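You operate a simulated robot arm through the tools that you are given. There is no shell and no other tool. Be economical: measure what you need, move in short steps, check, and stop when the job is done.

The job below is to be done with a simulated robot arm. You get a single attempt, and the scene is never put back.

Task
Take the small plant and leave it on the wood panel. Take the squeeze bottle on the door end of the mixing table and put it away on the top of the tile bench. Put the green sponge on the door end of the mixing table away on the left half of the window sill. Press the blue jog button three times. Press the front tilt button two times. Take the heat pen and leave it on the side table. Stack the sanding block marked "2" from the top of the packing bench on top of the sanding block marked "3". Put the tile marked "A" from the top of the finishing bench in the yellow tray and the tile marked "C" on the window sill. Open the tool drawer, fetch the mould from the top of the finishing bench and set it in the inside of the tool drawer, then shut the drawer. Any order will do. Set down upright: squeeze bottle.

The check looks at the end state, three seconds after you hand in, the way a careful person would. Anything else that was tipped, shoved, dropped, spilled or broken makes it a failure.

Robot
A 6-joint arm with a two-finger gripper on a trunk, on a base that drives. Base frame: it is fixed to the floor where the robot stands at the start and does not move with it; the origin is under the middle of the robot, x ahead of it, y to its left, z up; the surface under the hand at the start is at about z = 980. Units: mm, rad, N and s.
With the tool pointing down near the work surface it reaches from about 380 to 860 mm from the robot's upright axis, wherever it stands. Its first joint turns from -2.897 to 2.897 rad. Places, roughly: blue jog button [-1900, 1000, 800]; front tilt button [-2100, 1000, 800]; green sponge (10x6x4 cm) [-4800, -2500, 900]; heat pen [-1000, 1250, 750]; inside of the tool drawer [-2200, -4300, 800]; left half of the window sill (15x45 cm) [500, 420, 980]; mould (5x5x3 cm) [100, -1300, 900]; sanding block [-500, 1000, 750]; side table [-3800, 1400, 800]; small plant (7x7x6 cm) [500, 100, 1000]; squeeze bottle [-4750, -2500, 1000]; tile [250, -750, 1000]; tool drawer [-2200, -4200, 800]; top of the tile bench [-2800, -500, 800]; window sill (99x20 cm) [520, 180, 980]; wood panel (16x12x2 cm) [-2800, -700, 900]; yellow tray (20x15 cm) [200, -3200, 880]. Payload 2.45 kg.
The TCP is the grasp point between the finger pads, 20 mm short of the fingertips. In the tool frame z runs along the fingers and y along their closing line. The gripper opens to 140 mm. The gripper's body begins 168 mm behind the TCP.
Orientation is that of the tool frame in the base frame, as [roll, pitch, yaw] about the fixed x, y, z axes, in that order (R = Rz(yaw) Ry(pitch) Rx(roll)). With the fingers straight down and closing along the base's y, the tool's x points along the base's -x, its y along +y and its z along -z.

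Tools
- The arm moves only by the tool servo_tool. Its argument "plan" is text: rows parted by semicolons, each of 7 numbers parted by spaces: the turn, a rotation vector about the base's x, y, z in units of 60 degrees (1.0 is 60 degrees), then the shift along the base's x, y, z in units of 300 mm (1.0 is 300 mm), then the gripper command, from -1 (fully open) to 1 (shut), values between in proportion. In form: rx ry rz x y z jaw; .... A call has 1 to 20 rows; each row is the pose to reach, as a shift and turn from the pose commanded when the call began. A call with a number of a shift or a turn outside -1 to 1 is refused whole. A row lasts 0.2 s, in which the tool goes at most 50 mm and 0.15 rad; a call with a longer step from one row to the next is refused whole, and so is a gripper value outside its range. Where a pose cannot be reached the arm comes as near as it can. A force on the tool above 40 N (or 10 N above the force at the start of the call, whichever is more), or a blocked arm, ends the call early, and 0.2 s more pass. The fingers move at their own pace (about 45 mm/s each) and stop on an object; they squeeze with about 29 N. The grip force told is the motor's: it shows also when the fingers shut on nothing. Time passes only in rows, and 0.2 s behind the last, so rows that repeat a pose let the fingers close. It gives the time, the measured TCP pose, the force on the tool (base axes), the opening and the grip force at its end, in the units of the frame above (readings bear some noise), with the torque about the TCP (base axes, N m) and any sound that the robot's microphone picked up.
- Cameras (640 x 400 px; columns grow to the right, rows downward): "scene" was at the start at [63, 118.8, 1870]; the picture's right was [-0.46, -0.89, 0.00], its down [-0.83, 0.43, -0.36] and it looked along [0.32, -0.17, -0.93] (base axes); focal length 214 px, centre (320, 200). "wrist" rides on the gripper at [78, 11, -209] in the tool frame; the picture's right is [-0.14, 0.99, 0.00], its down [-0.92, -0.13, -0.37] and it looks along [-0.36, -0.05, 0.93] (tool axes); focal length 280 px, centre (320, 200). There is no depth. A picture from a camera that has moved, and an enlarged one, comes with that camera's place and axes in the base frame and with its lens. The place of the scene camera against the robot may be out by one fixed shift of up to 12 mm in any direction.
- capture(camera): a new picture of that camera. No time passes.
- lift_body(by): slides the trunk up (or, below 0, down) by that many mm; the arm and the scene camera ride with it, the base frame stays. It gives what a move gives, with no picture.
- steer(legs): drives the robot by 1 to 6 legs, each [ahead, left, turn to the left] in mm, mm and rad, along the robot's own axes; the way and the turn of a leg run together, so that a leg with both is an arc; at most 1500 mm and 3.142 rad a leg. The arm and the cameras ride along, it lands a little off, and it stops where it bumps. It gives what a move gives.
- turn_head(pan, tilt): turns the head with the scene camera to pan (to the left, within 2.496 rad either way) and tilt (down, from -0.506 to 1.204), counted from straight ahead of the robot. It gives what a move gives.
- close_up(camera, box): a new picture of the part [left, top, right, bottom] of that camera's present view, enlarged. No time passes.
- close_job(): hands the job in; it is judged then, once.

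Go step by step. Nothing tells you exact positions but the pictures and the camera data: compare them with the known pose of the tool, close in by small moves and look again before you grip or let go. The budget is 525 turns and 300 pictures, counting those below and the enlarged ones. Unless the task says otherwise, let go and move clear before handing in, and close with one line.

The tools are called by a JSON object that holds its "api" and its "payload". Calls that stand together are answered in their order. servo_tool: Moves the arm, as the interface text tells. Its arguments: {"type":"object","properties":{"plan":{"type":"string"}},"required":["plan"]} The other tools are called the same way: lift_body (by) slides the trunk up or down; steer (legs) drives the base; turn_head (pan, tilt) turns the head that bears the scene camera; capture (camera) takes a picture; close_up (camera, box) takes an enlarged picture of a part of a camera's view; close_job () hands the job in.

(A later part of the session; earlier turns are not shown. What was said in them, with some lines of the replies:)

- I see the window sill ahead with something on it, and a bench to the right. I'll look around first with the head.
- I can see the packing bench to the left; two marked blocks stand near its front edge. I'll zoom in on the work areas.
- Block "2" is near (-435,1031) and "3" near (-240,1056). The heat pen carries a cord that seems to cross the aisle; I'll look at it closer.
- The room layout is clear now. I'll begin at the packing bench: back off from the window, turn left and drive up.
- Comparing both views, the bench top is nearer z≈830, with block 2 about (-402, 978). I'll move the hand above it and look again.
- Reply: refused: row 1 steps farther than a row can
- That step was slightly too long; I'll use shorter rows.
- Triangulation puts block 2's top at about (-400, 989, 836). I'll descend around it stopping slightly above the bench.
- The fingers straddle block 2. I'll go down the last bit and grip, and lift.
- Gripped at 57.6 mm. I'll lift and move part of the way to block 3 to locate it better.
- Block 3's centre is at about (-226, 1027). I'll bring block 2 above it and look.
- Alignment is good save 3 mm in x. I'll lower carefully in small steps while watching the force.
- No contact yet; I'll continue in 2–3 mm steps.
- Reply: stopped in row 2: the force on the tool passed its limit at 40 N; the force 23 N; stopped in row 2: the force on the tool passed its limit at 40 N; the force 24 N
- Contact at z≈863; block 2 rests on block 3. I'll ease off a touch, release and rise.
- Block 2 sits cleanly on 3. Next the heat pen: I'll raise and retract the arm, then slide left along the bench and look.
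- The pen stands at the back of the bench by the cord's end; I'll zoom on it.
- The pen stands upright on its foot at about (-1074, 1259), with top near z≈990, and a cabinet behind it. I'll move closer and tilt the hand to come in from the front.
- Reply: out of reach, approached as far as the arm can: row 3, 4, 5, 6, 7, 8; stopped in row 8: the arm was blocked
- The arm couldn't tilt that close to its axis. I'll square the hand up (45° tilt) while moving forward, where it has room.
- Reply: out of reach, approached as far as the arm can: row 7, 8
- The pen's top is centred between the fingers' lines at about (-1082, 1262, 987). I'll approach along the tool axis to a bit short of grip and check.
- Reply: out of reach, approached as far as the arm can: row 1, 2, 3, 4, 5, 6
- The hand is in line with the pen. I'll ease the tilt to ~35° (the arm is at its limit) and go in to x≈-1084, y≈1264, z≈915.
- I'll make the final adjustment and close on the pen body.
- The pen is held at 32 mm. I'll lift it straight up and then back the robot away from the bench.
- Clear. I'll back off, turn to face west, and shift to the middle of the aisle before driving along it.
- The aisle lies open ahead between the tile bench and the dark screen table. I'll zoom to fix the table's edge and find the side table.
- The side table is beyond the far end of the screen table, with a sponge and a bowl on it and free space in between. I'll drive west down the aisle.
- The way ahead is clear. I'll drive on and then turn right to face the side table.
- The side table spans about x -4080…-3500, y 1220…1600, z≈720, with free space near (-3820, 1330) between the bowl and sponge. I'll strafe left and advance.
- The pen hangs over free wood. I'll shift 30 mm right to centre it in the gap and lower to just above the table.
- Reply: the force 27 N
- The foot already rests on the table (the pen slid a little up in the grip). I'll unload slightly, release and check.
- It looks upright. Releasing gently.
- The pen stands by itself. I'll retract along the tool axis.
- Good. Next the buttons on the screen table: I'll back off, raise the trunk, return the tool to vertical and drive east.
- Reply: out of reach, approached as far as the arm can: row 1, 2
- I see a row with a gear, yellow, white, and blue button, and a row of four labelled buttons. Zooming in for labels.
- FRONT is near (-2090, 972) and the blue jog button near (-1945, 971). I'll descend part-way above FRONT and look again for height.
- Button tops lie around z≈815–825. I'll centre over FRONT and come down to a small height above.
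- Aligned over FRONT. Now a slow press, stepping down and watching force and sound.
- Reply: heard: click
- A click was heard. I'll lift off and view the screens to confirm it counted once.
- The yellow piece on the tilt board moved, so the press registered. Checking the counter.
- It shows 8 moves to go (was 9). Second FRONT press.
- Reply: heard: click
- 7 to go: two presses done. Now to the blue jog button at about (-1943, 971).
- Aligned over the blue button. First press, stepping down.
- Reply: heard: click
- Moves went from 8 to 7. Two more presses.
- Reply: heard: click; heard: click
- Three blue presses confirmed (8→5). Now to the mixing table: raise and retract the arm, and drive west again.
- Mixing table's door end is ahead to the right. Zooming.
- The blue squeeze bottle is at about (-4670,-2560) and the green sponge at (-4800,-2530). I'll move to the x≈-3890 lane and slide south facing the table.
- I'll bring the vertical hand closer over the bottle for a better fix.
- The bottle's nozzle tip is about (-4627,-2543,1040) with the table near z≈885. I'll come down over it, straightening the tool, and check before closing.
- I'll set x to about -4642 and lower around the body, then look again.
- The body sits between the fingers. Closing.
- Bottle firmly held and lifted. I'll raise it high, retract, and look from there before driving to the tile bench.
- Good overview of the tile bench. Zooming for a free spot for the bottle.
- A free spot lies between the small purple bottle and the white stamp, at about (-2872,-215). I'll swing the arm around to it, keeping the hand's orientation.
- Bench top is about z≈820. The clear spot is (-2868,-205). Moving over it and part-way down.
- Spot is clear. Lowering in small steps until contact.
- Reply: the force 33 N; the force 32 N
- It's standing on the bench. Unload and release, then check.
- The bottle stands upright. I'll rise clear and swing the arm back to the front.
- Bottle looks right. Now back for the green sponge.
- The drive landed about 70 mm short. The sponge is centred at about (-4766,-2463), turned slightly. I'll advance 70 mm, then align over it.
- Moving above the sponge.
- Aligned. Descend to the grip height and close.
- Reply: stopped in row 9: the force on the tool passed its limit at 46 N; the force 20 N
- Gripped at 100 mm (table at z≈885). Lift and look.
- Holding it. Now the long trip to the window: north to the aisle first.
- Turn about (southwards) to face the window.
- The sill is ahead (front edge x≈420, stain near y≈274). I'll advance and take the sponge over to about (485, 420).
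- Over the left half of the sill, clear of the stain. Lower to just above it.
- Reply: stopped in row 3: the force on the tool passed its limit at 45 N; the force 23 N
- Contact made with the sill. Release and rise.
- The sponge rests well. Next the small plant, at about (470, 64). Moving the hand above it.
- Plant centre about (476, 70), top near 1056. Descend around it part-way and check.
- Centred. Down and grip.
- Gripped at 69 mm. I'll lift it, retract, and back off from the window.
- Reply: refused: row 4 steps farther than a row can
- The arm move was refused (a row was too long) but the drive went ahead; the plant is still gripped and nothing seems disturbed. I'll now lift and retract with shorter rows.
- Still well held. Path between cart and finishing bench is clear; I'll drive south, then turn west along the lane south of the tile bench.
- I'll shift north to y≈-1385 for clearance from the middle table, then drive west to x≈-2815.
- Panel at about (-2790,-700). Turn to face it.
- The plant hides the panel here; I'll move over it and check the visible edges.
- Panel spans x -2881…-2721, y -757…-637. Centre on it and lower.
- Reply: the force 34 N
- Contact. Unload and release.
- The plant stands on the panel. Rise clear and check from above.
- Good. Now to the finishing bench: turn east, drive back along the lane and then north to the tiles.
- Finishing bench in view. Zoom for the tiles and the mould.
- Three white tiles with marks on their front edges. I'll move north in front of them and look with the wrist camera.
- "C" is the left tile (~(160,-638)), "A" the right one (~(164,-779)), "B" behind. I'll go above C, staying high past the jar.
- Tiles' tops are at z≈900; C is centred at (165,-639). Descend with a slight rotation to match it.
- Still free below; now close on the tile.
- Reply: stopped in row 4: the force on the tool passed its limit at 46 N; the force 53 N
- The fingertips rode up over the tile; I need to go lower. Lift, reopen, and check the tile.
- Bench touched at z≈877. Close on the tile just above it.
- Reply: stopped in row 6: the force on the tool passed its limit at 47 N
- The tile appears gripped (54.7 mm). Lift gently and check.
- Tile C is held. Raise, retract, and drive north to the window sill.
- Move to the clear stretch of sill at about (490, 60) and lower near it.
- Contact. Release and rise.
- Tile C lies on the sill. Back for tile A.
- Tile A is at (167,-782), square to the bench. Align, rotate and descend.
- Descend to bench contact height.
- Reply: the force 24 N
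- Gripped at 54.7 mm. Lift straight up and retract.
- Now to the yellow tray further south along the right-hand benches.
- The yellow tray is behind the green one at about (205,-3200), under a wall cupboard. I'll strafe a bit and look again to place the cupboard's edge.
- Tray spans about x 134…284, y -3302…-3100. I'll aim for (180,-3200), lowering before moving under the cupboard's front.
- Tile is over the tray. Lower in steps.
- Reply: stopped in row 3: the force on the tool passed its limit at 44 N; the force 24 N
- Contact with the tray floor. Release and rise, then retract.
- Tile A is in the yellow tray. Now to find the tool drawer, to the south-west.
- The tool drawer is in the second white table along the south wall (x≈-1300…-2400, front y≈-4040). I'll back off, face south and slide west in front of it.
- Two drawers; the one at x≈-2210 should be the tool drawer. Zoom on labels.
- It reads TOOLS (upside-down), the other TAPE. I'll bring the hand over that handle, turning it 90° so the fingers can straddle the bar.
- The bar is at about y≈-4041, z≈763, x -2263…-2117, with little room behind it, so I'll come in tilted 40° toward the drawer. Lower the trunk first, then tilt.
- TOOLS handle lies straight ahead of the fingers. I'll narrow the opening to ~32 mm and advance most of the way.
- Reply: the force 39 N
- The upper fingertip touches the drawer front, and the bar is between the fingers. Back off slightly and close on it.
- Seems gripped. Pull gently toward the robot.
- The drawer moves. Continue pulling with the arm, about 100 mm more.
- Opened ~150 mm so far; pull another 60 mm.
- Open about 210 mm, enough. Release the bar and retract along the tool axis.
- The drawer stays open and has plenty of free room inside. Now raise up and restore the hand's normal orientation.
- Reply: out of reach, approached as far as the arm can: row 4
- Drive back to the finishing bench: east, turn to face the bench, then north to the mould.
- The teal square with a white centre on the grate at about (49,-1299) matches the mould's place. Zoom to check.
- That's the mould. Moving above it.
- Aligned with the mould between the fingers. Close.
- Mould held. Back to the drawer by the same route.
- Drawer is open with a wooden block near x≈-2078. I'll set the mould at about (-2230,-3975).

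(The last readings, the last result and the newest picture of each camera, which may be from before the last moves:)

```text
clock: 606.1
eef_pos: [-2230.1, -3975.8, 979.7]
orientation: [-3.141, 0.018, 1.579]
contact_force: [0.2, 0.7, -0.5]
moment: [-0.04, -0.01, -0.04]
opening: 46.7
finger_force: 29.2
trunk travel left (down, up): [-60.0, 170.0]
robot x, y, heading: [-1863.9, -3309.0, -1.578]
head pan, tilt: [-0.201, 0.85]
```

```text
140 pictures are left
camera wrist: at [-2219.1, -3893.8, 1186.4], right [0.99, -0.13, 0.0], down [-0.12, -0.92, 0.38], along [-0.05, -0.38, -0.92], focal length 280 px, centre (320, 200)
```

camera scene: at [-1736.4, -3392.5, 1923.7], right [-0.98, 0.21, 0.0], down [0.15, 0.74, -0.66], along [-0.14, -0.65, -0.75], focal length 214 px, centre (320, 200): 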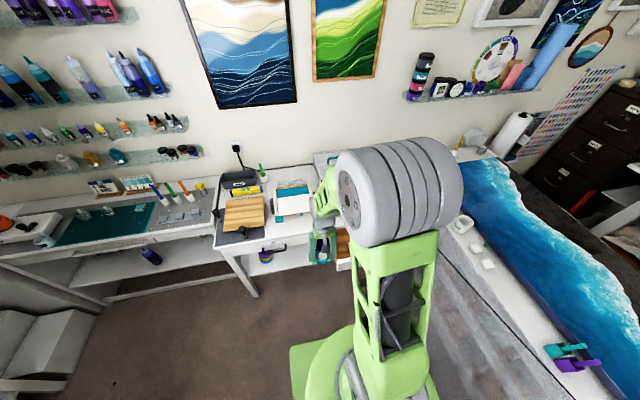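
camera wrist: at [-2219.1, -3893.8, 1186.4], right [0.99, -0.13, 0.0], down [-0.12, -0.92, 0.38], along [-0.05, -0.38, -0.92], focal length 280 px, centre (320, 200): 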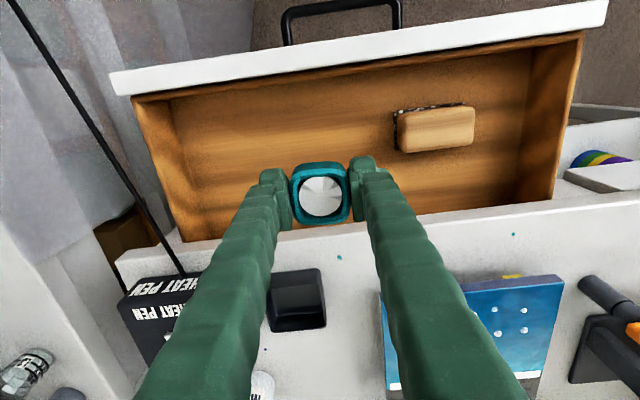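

Well centred in the opening. Lower carefully.

{"api": "servo_tool", "payload": {"plan": "0 0 0 0 0 -0.12 1; 0 0 0 0 0 -0.25 1; 0 0 0 0 0 -0.38 1; 0 0 0 0 0 -0.44 1; 0 0 0 0 0 -0.44 1"}}

{"api": "capture", "payload": {"camera": "wrist"}}

```text
clock: 607.3
eef_pos: [-2229.3, -3975.7, 847.2]
orientation: [3.14, 0.017, 1.577]
contact_force: [0.1, 0.9, -0.7]
moment: [0.03, 0.03, 0.02]
opening: 46.5
finger_force: 29.0
trunk travel left (down, up): [-60.0, 170.0]
robot x, y, heading: [-1863.4, -3313.5, -1.579]
head pan, tilt: [-0.201, 0.85]
```

```text
139 pictures are left
camera wrist: at [-2219.4, -3893.6, 1054.5], right [0.99, -0.13, 0.0], down [-0.12, -0.92, 0.38], along [-0.05, -0.38, -0.92], focal length 280 px, centre (320, 200)
```

wrist: 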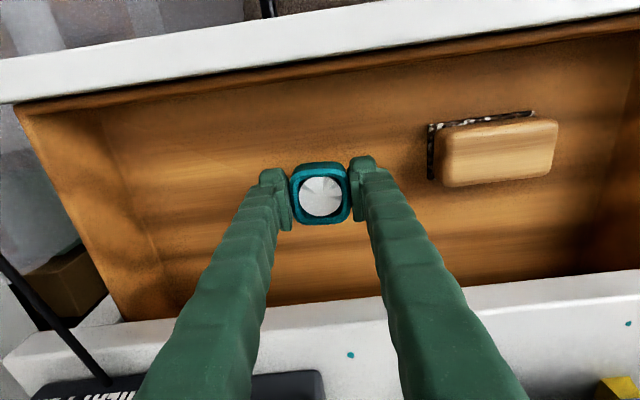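

{"api": "servo_tool", "payload": {"plan": "0 0 0 0 0 -0.06 1; 0 0 0 0 0 -0.12 1; 0 0 0 0 0 -0.16 1; 0 0 0 0 0 -0.16 1"}}

{"api": "capture", "payload": {"camera": "wrist"}}

```text
clock: 608.2
eef_pos: [-2229.9, -3983.4, 807.2]
orientation: [-3.135, 0.03, 1.579]
contact_force: [4.7, -1.7, 16.0]
moment: [0.26, -0.06, -0.03]
opening: 46.6
finger_force: 28.9
trunk travel left (down, up): [-60.0, 170.0]
robot x, y, heading: [-1863.3, -3310.4, -1.581]
head pan, tilt: [-0.201, 0.85]
stopped in row 4: the force on the tool passed its limit at 44 N (the readings are from after the stop); the commanded pose is now the measured one
```

```text
138 pictures are left
camera wrist: at [-2218.4, -3897.6, 1013.0], right [0.99, -0.13, 0.0], down [-0.12, -0.91, 0.4], along [-0.05, -0.39, -0.92], focal length 280 px, centre (320, 200)
```

wrist: 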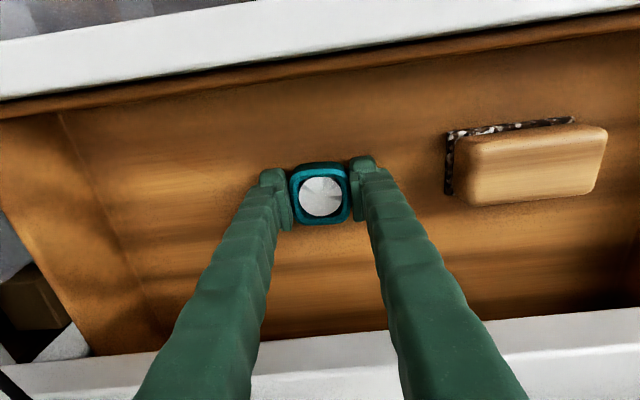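

Contact with the drawer floor. Release.

{"api": "servo_tool", "payload": {"plan": "0 0 0 0 0 0.006 1; 0 0 0 0 0 0.006 0.3; 0 0 0 0 0 0.006 -0.1; 0 0 0 0 0 0.006 -0.1; 0 0 0 0 0 0.006 -0.1"}}

{"api": "capture", "payload": {"camera": "wrist"}}

```text
clock: 609.4
eef_pos: [-2230.6, -3980.2, 805.6]
orientation: [-3.137, 0.025, 1.577]
contact_force: [-0.3, -0.6, -0.4]
moment: [-0.02, 0.01, 0.02]
opening: 76.8
finger_force: 0.1
trunk travel left (down, up): [-60.0, 170.0]
robot x, y, heading: [-1862.4, -3309.1, -1.578]
head pan, tilt: [-0.201, 0.85]
```

```text
137 pictures are left
camera wrist: at [-2219.9, -3896.3, 1011.9], right [0.99, -0.13, 0.0], down [-0.12, -0.91, 0.39], along [-0.05, -0.39, -0.92], focal length 280 px, centre (320, 200)
```

wrist: 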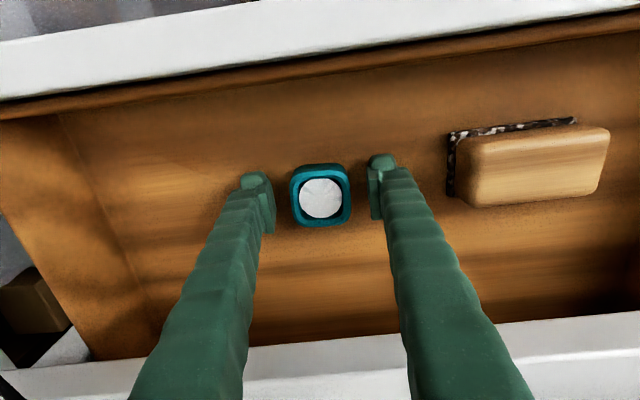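

The mould sits in the drawer. Rise, then move in front of the handle to push the drawer shut.

{"api": "servo_tool", "payload": {"plan": "0 0 0 0 0 0.1 -0.1; 0 0 0 0 0 0.24 0; 0 0 0 0 0 0.38 0; 0 0 0 0 0 0.52 0.3; 0 0 0 0.03 0.1 0.6 0.6; 0 0 0 0.06 0.24 0.6 1; 0 0 0 0.09 0.38 0.6 1; 0 0 0 0.12 0.52 0.6 1; 0 0 0 0.13 0.66 0.6 1; 0 0 0 0.13 0.75 0.6 1"}}

{"api": "capture", "payload": {"camera": "wrist"}}

```text
clock: 611.6
eef_pos: [-2192.6, -3753.7, 987.0]
orientation: [-3.137, 0.026, 1.578]
contact_force: [0.2, -0.4, -0.3]
moment: [0.0, 0.01, -0.03]
opening: 0.0
finger_force: 29.6
trunk travel left (down, up): [-60.0, 170.0]
robot x, y, heading: [-1864.0, -3310.8, -1.576]
head pan, tilt: [-0.201, 0.85]
```

```text
136 pictures are left
camera wrist: at [-2181.2, -3669.8, 1192.8], right [0.99, -0.13, 0.0], down [-0.12, -0.91, 0.39], along [-0.05, -0.39, -0.92], focal length 280 px, centre (320, 200)
```

wrist: 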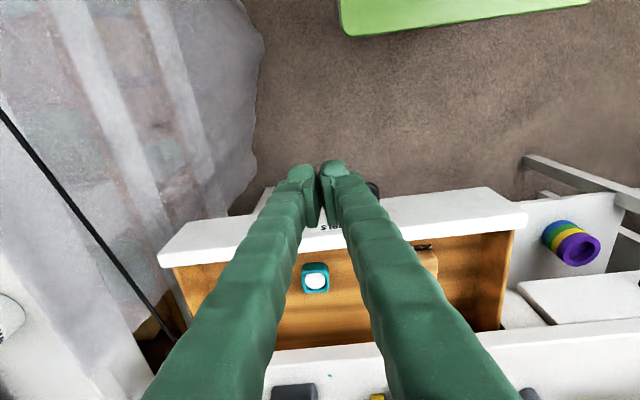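

The handle is just beyond the fingertips. Descend in front of it.

{"api": "servo_tool", "payload": {"plan": "0 0 0 0.005 0.02 -0.12 1; 0 0 0 0.005 0.02 -0.25 1; 0 0 0 0.005 0.02 -0.38 1; 0 0 0 0.005 0.02 -0.52 1; 0 0 0 0.005 0.02 -0.65 1; 0 0 0 0.005 0.02 -0.68 1; 0 0 0 0.005 0.02 -0.68 1"}}

{"api": "capture", "payload": {"camera": "wrist"}}

```text
clock: 613.2
eef_pos: [-2191.4, -3748.7, 780.8]
orientation: [-3.135, 0.027, 1.578]
contact_force: [0.3, 1.2, 0.5]
moment: [-0.01, -0.05, -0.01]
opening: 0.1
finger_force: 28.7
trunk travel left (down, up): [-60.0, 170.0]
robot x, y, heading: [-1861.3, -3309.4, -1.575]
head pan, tilt: [-0.201, 0.85]
```

```text
135 pictures are left
camera wrist: at [-2180.0, -3664.7, 987.7], right [0.99, -0.13, 0.0], down [-0.12, -0.91, 0.39], along [-0.05, -0.39, -0.92], focal length 280 px, centre (320, 200)
```

wrist: 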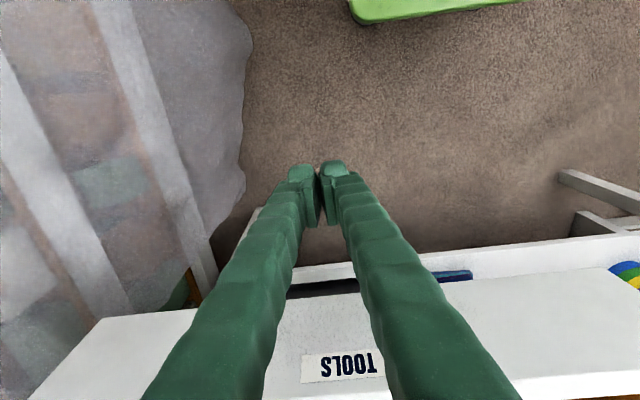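

Push the drawer in slowly.

{"api": "servo_tool", "payload": {"plan": "0 0 0 0 -0.06 0 1; 0 0 0 0 -0.12 0 1; 0 0 0 0 -0.17 0 1; 0 0 0 0 -0.22 0 1; 0 0 0 0 -0.27 0 1; 0 0 0 0 -0.32 0 1; 0 0 0 0 -0.37 0 1; 0 0 0 0 -0.42 0 1; 0 0 0 0 -0.47 0 1; 0 0 0 0 -0.52 0 1; 0 0 0 0 -0.57 0 1; 0 0 0 0 -0.62 0 1; 0 0 0 0 -0.67 0 1; 0 0 0 0 -0.72 0 1; 0 0 0 0 -0.76 0 1; 0 0 0 0 -0.8 0 1"}}

{"api": "capture", "payload": {"camera": "wrist"}}

```text
clock: 616.6
eef_pos: [-2190.1, -3990.9, 781.7]
orientation: [-3.137, 0.025, 1.578]
contact_force: [0.3, -0.8, -0.6]
moment: [-0.02, -0.02, -0.02]
opening: 0.0
finger_force: 28.8
trunk travel left (down, up): [-60.0, 170.0]
robot x, y, heading: [-1865.0, -3306.2, -1.58]
head pan, tilt: [-0.201, 0.85]
```

```text
134 pictures are left
camera wrist: at [-2179.3, -3906.1, 988.1], right [0.99, -0.13, 0.0], down [-0.12, -0.91, 0.39], along [-0.05, -0.39, -0.92], focal length 280 px, centre (320, 200)
```

wrist: 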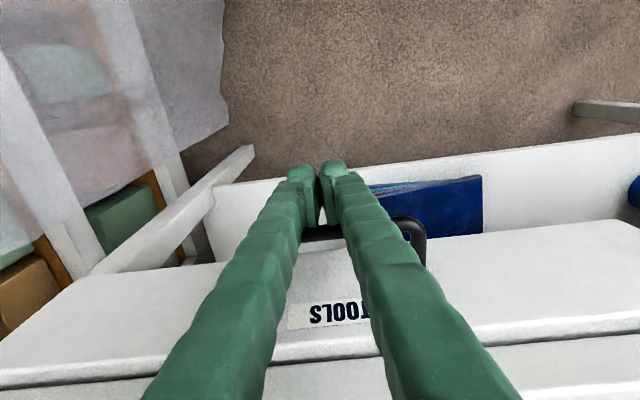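

Nearly shut; push the remaining bit.

{"api": "servo_tool", "payload": {"plan": "0 0 0 0 -0.03 0 1; 0 0 0 0 -0.06 0 1; 0 0 0 0 -0.09 0 1; 0 0 0 0 -0.115 0 1; 0 0 0 0 -0.14 0 1; 0 0 0 0 -0.16 0 1"}}

{"api": "capture", "payload": {"camera": "wrist"}}

```text
clock: 617.5
eef_pos: [-2190.6, -4006.6, 777.0]
orientation: [3.139, 0.004, 1.575]
contact_force: [-1.9, 4.5, -3.1]
moment: [-0.07, 0.05, -0.06]
opening: 6.0
finger_force: 29.4
trunk travel left (down, up): [-60.0, 170.0]
robot x, y, heading: [-1863.7, -3305.9, -1.576]
head pan, tilt: [-0.201, 0.85]
stopped in row 4: the force on the tool passed its limit at 48 N (the readings are from after the stop); the commanded pose is now the measured one
```

```text
133 pictures are left
camera wrist: at [-2181.3, -3926.3, 985.1], right [0.99, -0.13, 0.0], down [-0.12, -0.92, 0.37], along [-0.05, -0.37, -0.93], focal length 280 px, centre (320, 200)
```

wrist: 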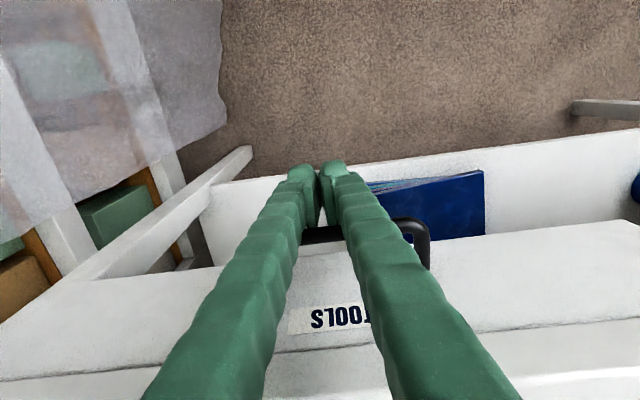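

It's against its stop. Back off and check that it's flush.

{"api": "servo_tool", "payload": {"plan": "0 0 0 0 0.03 0 1; 0 0 0 0 0.14 0 1; 0 0 0 0 0.28 0 1; 0 0 0 0 0.4 0.08 1; 0 0 0 0 0.5 0.2 1; 0 0 0 0 0.58 0.34 1; 0 0 0 0.05 0.62 0.48 1; 0 0 0 0.15 0.65 0.6 1; 0 0 0 0.28 0.68 0.66 1; 0 0 0 0.42 0.7 0.7 1"}}

{"api": "capture", "payload": {"camera": "wrist"}}

{"api": "turn_head", "payload": {"pan": -0.3, "tilt": 0.9}}

{"api": "capture", "payload": {"camera": "scene"}}

```text
clock: 619.7
eef_pos: [-2064.6, -3797.7, 990.0]
orientation: [3.139, 0.007, 1.577]
contact_force: [0.5, -0.5, 0.0]
moment: [-0.02, 0.0, 0.01]
opening: 0.2
finger_force: 29.2
trunk travel left (down, up): [-60.0, 170.0]
robot x, y, heading: [-1866.1, -3308.8, -1.579]
head pan, tilt: [-0.201, 0.85]
```

```text
132 pictures are left
camera wrist: at [-2053.8, -3716.8, 1197.0], right [0.99, -0.13, 0.0], down [-0.12, -0.92, 0.38], along [-0.05, -0.37, -0.93], focal length 280 px, centre (320, 200)
```

wrist: 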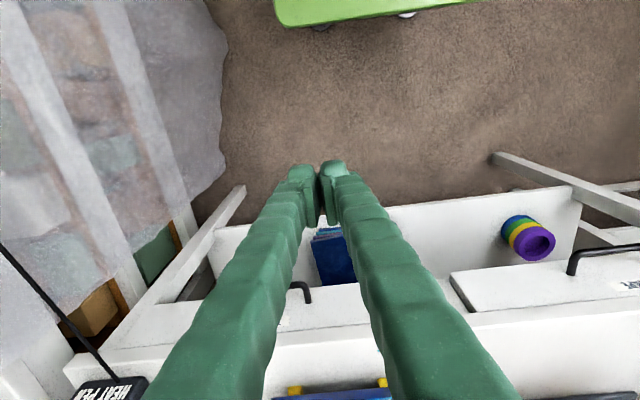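

```text
clock: 620.3
eef_pos: [-2063.9, -3798.6, 988.1]
orientation: [3.137, 0.007, 1.575]
contact_force: [-0.7, -0.9, 0.6]
moment: [-0.06, 0.03, 0.0]
opening: 0.0
finger_force: 29.3
trunk travel left (down, up): [-60.0, 170.0]
robot x, y, heading: [-1865.4, -3307.2, -1.58]
head pan, tilt: [-0.3, 0.901]
```

```text
131 pictures are left
camera scene: at [-1742.8, -3387.3, 1799.8], right [-0.95, 0.3, 0.0], down [0.24, 0.75, -0.62], along [-0.19, -0.59, -0.78], focal length 214 px, centre (320, 200)
```

scene: 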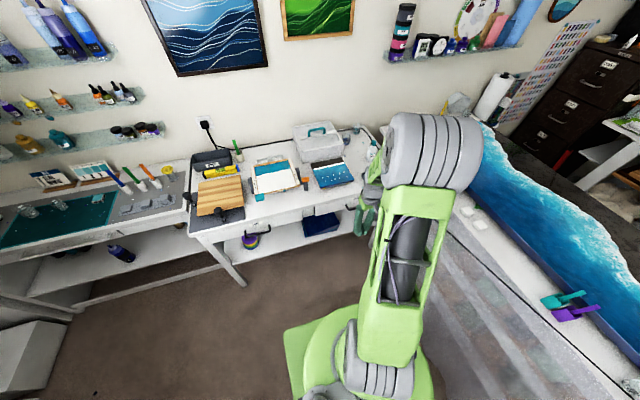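

I'll move the arm aside for an unobstructed look at both drawer fronts.

{"api": "servo_tool", "payload": {"plan": "0 0 0 0.13 0 0.02 1; 0 0 0 0.26 0 0.04 1; 0 0 0 0.39 0 0.06 1; 0 0 0 0.52 0 0.08 1; 0 0 0 0.65 0 0.1 1; 0 0 0 0.78 -0.02 0.12 1; 0 0 0 0.9 -0.04 0.14 1"}}

{"api": "turn_head", "payload": {"pan": -0.6, "tilt": 0.9}}

{"api": "capture", "payload": {"camera": "scene"}}

{"api": "capture", "payload": {"camera": "wrist"}}

```text
clock: 621.9
eef_pos: [-1794.7, -3808.9, 1031.6]
orientation: [3.14, 0.008, 1.576]
contact_force: [0.6, -0.5, -0.2]
moment: [-0.01, 0.02, 0.0]
opening: 0.0
finger_force: 29.4
trunk travel left (down, up): [-60.0, 170.0]
robot x, y, heading: [-1863.8, -3312.0, -1.583]
head pan, tilt: [-0.3, 0.901]
```

```text
clock: 622.7
eef_pos: [-1795.0, -3809.0, 1030.6]
orientation: [3.141, 0.009, 1.575]
contact_force: [-0.2, -0.3, -0.2]
moment: [-0.05, -0.03, 0.02]
opening: 0.0
finger_force: 29.9
trunk travel left (down, up): [-60.0, 170.0]
robot x, y, heading: [-1865.6, -3311.6, -1.577]
head pan, tilt: [-0.6, 0.901]
```

```text
130 pictures are left
camera scene: at [-1763.3, -3377.4, 1799.8], right [-0.82, 0.57, 0.0], down [0.45, 0.64, -0.62], along [-0.35, -0.51, -0.78], focal length 214 px, centre (320, 200)
```

scene: 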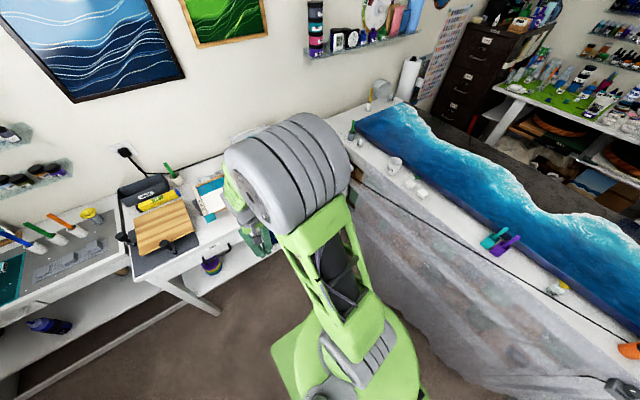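

```text
129 pictures are left
camera wrist: at [-1786.0, -3728.6, 1238.7], right [0.99, -0.13, 0.0], down [-0.12, -0.92, 0.38], along [-0.05, -0.37, -0.93], focal length 280 px, centre (320, 200)
```

wrist: 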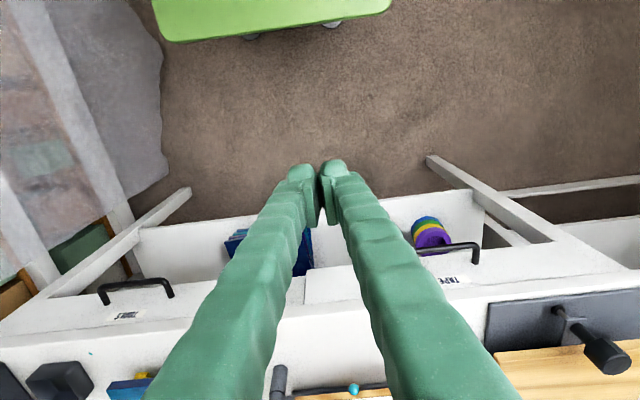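

{"api": "close_up", "payload": {"camera": "wrist", "box": [0, 230, 240, 380]}}

{"api": "close_up", "payload": {"camera": "wrist", "box": [240, 230, 400, 330]}}

```text
2.67 times, centred on (120, 305) of wrist
camera zoom: at [-1786.0, -3728.6, 1238.7], right [0.99, -0.13, 0.0], down [-0.12, -0.92, 0.38], along [-0.05, -0.37, -0.93], focal length 748 px, centre (853, -80)
```

zoom: 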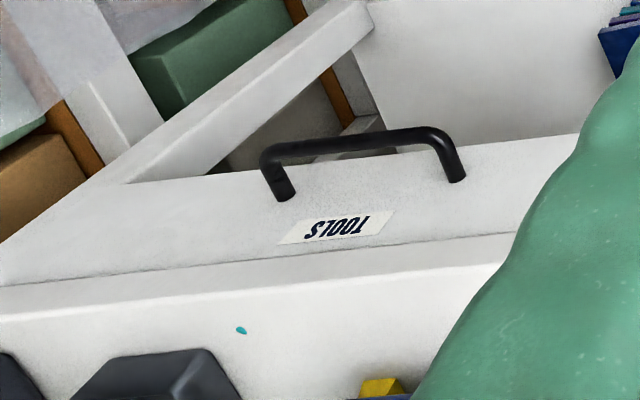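

```text
4.00 times, centred on (320, 280) of wrist
camera zoom: at [-1786.0, -3728.6, 1238.7], right [0.99, -0.13, 0.0], down [-0.12, -0.92, 0.38], along [-0.05, -0.37, -0.93], focal length 1122 px, centre (320, -120)
```

zoom: 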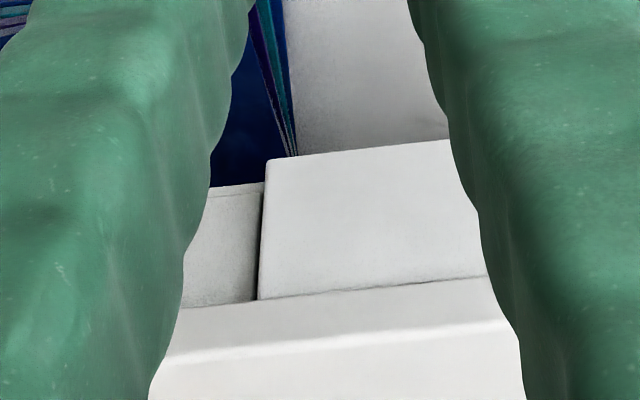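

Both drawer fronts are flush (handles at the same depth), so it's shut. I'll step away and take a last look at the heat pen across the room.

{"api": "steer", "payload": {"legs": [[0, 400, 0], [0, 0, -0.4]]}}

{"api": "turn_head", "payload": {"pan": -2.3, "tilt": 0.25}}

{"api": "capture", "payload": {"camera": "scene"}}

```text
clock: 627.5
eef_pos: [-1488.4, -3819.3, 1029.6]
orientation: [-3.141, 0.008, 1.41]
contact_force: [0.4, 0.6, 0.7]
moment: [-0.03, 0.01, 0.02]
opening: 0.0
finger_force: 29.1
trunk travel left (down, up): [-60.0, 170.0]
robot x, y, heading: [-1469.5, -3314.1, -1.749]
head pan, tilt: [-0.6, 0.901]
stopped in leg 2: the robot was blocked; the commanded pose is now the measured one
```

```text
clock: 629.2
eef_pos: [-1490.5, -3819.3, 1031.5]
orientation: [3.139, 0.009, 1.407]
contact_force: [0.6, -0.8, 0.5]
moment: [-0.02, 0.0, -0.01]
opening: 0.0
finger_force: 29.4
trunk travel left (down, up): [-60.0, 170.0]
robot x, y, heading: [-1472.5, -3315.2, -1.747]
head pan, tilt: [-2.3, 0.25]
```

```text
126 pictures are left
camera scene: at [-1391.1, -3271.1, 1856.8], right [0.79, 0.62, 0.0], down [0.15, -0.19, -0.97], along [-0.6, 0.76, -0.25], focal length 214 px, centre (320, 200)
```

scene: 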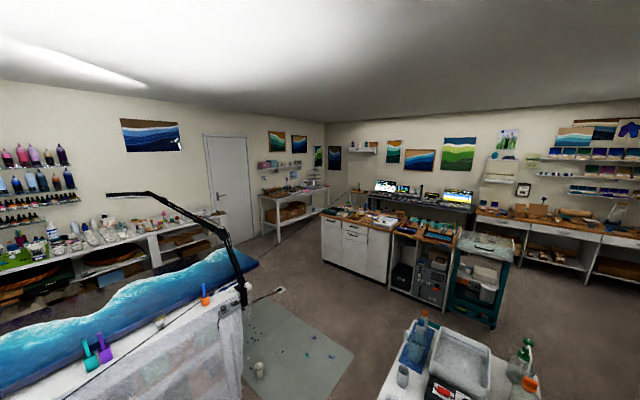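

The turn was blocked by something behind (likely the middle table). I'll look before moving off.

{"api": "turn_head", "payload": {"pan": -2.49, "tilt": 0.9}}

{"api": "capture", "payload": {"camera": "scene"}}

{"api": "turn_head", "payload": {"pan": 2.49, "tilt": 0.9}}

{"api": "capture", "payload": {"camera": "scene"}}

```text
clock: 630.3
eef_pos: [-1489.2, -3818.9, 1030.8]
orientation: [3.14, 0.009, 1.406]
contact_force: [-0.2, -0.4, 0.0]
moment: [-0.01, 0.01, 0.02]
opening: 0.2
finger_force: 29.1
trunk travel left (down, up): [-60.0, 170.0]
robot x, y, heading: [-1474.3, -3316.9, -1.751]
head pan, tilt: [-2.491, 0.901]
```

```text
125 pictures are left
camera scene: at [-1367.9, -3277.4, 1799.9], right [0.89, 0.46, 0.0], down [0.36, -0.7, -0.62], along [-0.28, 0.55, -0.78], focal length 214 px, centre (320, 200)
```

scene: 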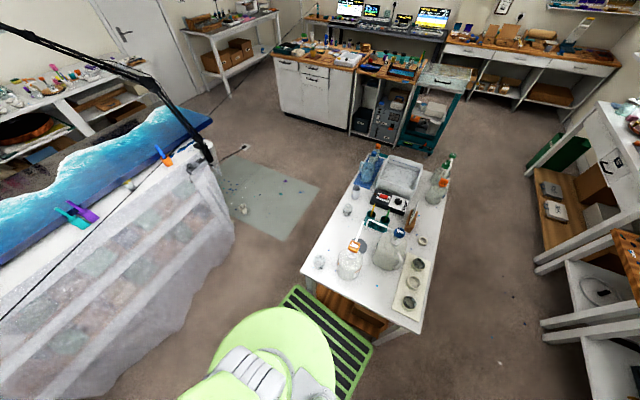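

```text
clock: 634.2
eef_pos: [-1489.1, -3819.7, 1031.7]
orientation: [3.14, 0.009, 1.409]
contact_force: [0.1, -0.7, 0.3]
moment: [-0.05, 0.01, 0.0]
opening: 0.0
finger_force: 29.7
trunk travel left (down, up): [-60.0, 170.0]
robot x, y, heading: [-1474.0, -3314.5, -1.75]
head pan, tilt: [2.491, 0.901]
```

```text
124 pictures are left
camera scene: at [-1277.8, -3293.4, 1799.8], right [0.68, -0.74, 0.0], down [-0.58, -0.53, -0.62], along [0.46, 0.42, -0.78], focal length 214 px, centre (320, 200)
```

scene: 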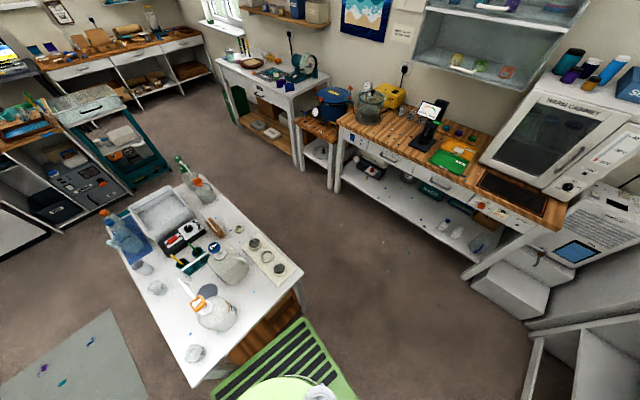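

Everything on the middle table stands as before; the base corner just touched its leg. I'll move straight away from it.

{"api": "steer", "payload": {"legs": [[80, 0, 0], [0, 0, 0.17]]}}

{"api": "turn_head", "payload": {"pan": -2.49, "tilt": 0.3}}

{"api": "close_up", "payload": {"camera": "scene", "box": [160, 100, 400, 250]}}

```text
clock: 635.9
eef_pos: [-1418.0, -3893.8, 1030.4]
orientation: [3.141, 0.009, 1.581]
contact_force: [0.9, -1.0, 0.0]
moment: [0.0, 0.04, 0.01]
opening: 0.0
finger_force: 29.7
trunk travel left (down, up): [-60.0, 170.0]
robot x, y, heading: [-1483.7, -3390.3, -1.571]
head pan, tilt: [2.491, 0.901]
```

```text
clock: 639.8
eef_pos: [-1417.5, -3893.2, 1031.1]
orientation: [3.141, 0.008, 1.58]
contact_force: [0.2, 1.4, 0.5]
moment: [-0.01, -0.01, -0.02]
opening: 0.1
finger_force: 30.1
trunk travel left (down, up): [-60.0, 170.0]
robot x, y, heading: [-1489.7, -3392.3, -1.575]
head pan, tilt: [-2.491, 0.3]
```

```text
2.67 times, centred on (280, 175) of scene
camera zoom: at [-1399.5, -3324.3, 1852.1], right [0.8, 0.6, 0.0], down [0.18, -0.24, -0.96], along [-0.58, 0.76, -0.3], focal length 572 px, centre (427, 267)
```

zoom: 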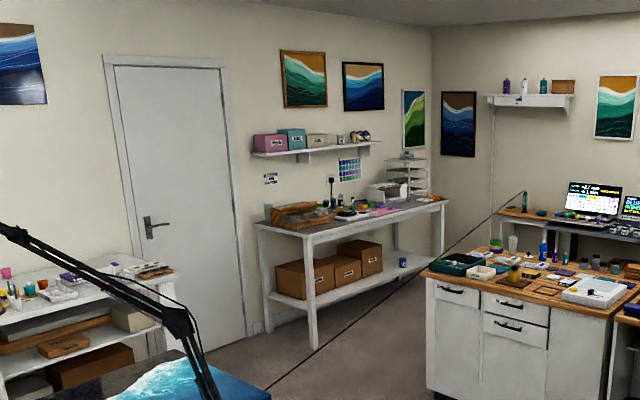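

The pen stands on the side table, and the plant and the bottle are upright where I put them. The arm is clear and empty, so I'm handing in.

{"api": "close_job", "payload": {}}

```text
The job is handed in.
```

All the tasks are done and the job is handed in; the robot made two minor contacts on the way: it dragged the plant along the sill when a lift was refused, and a corner of its base touched the middle table's leg, with nothing seen displaced either time.
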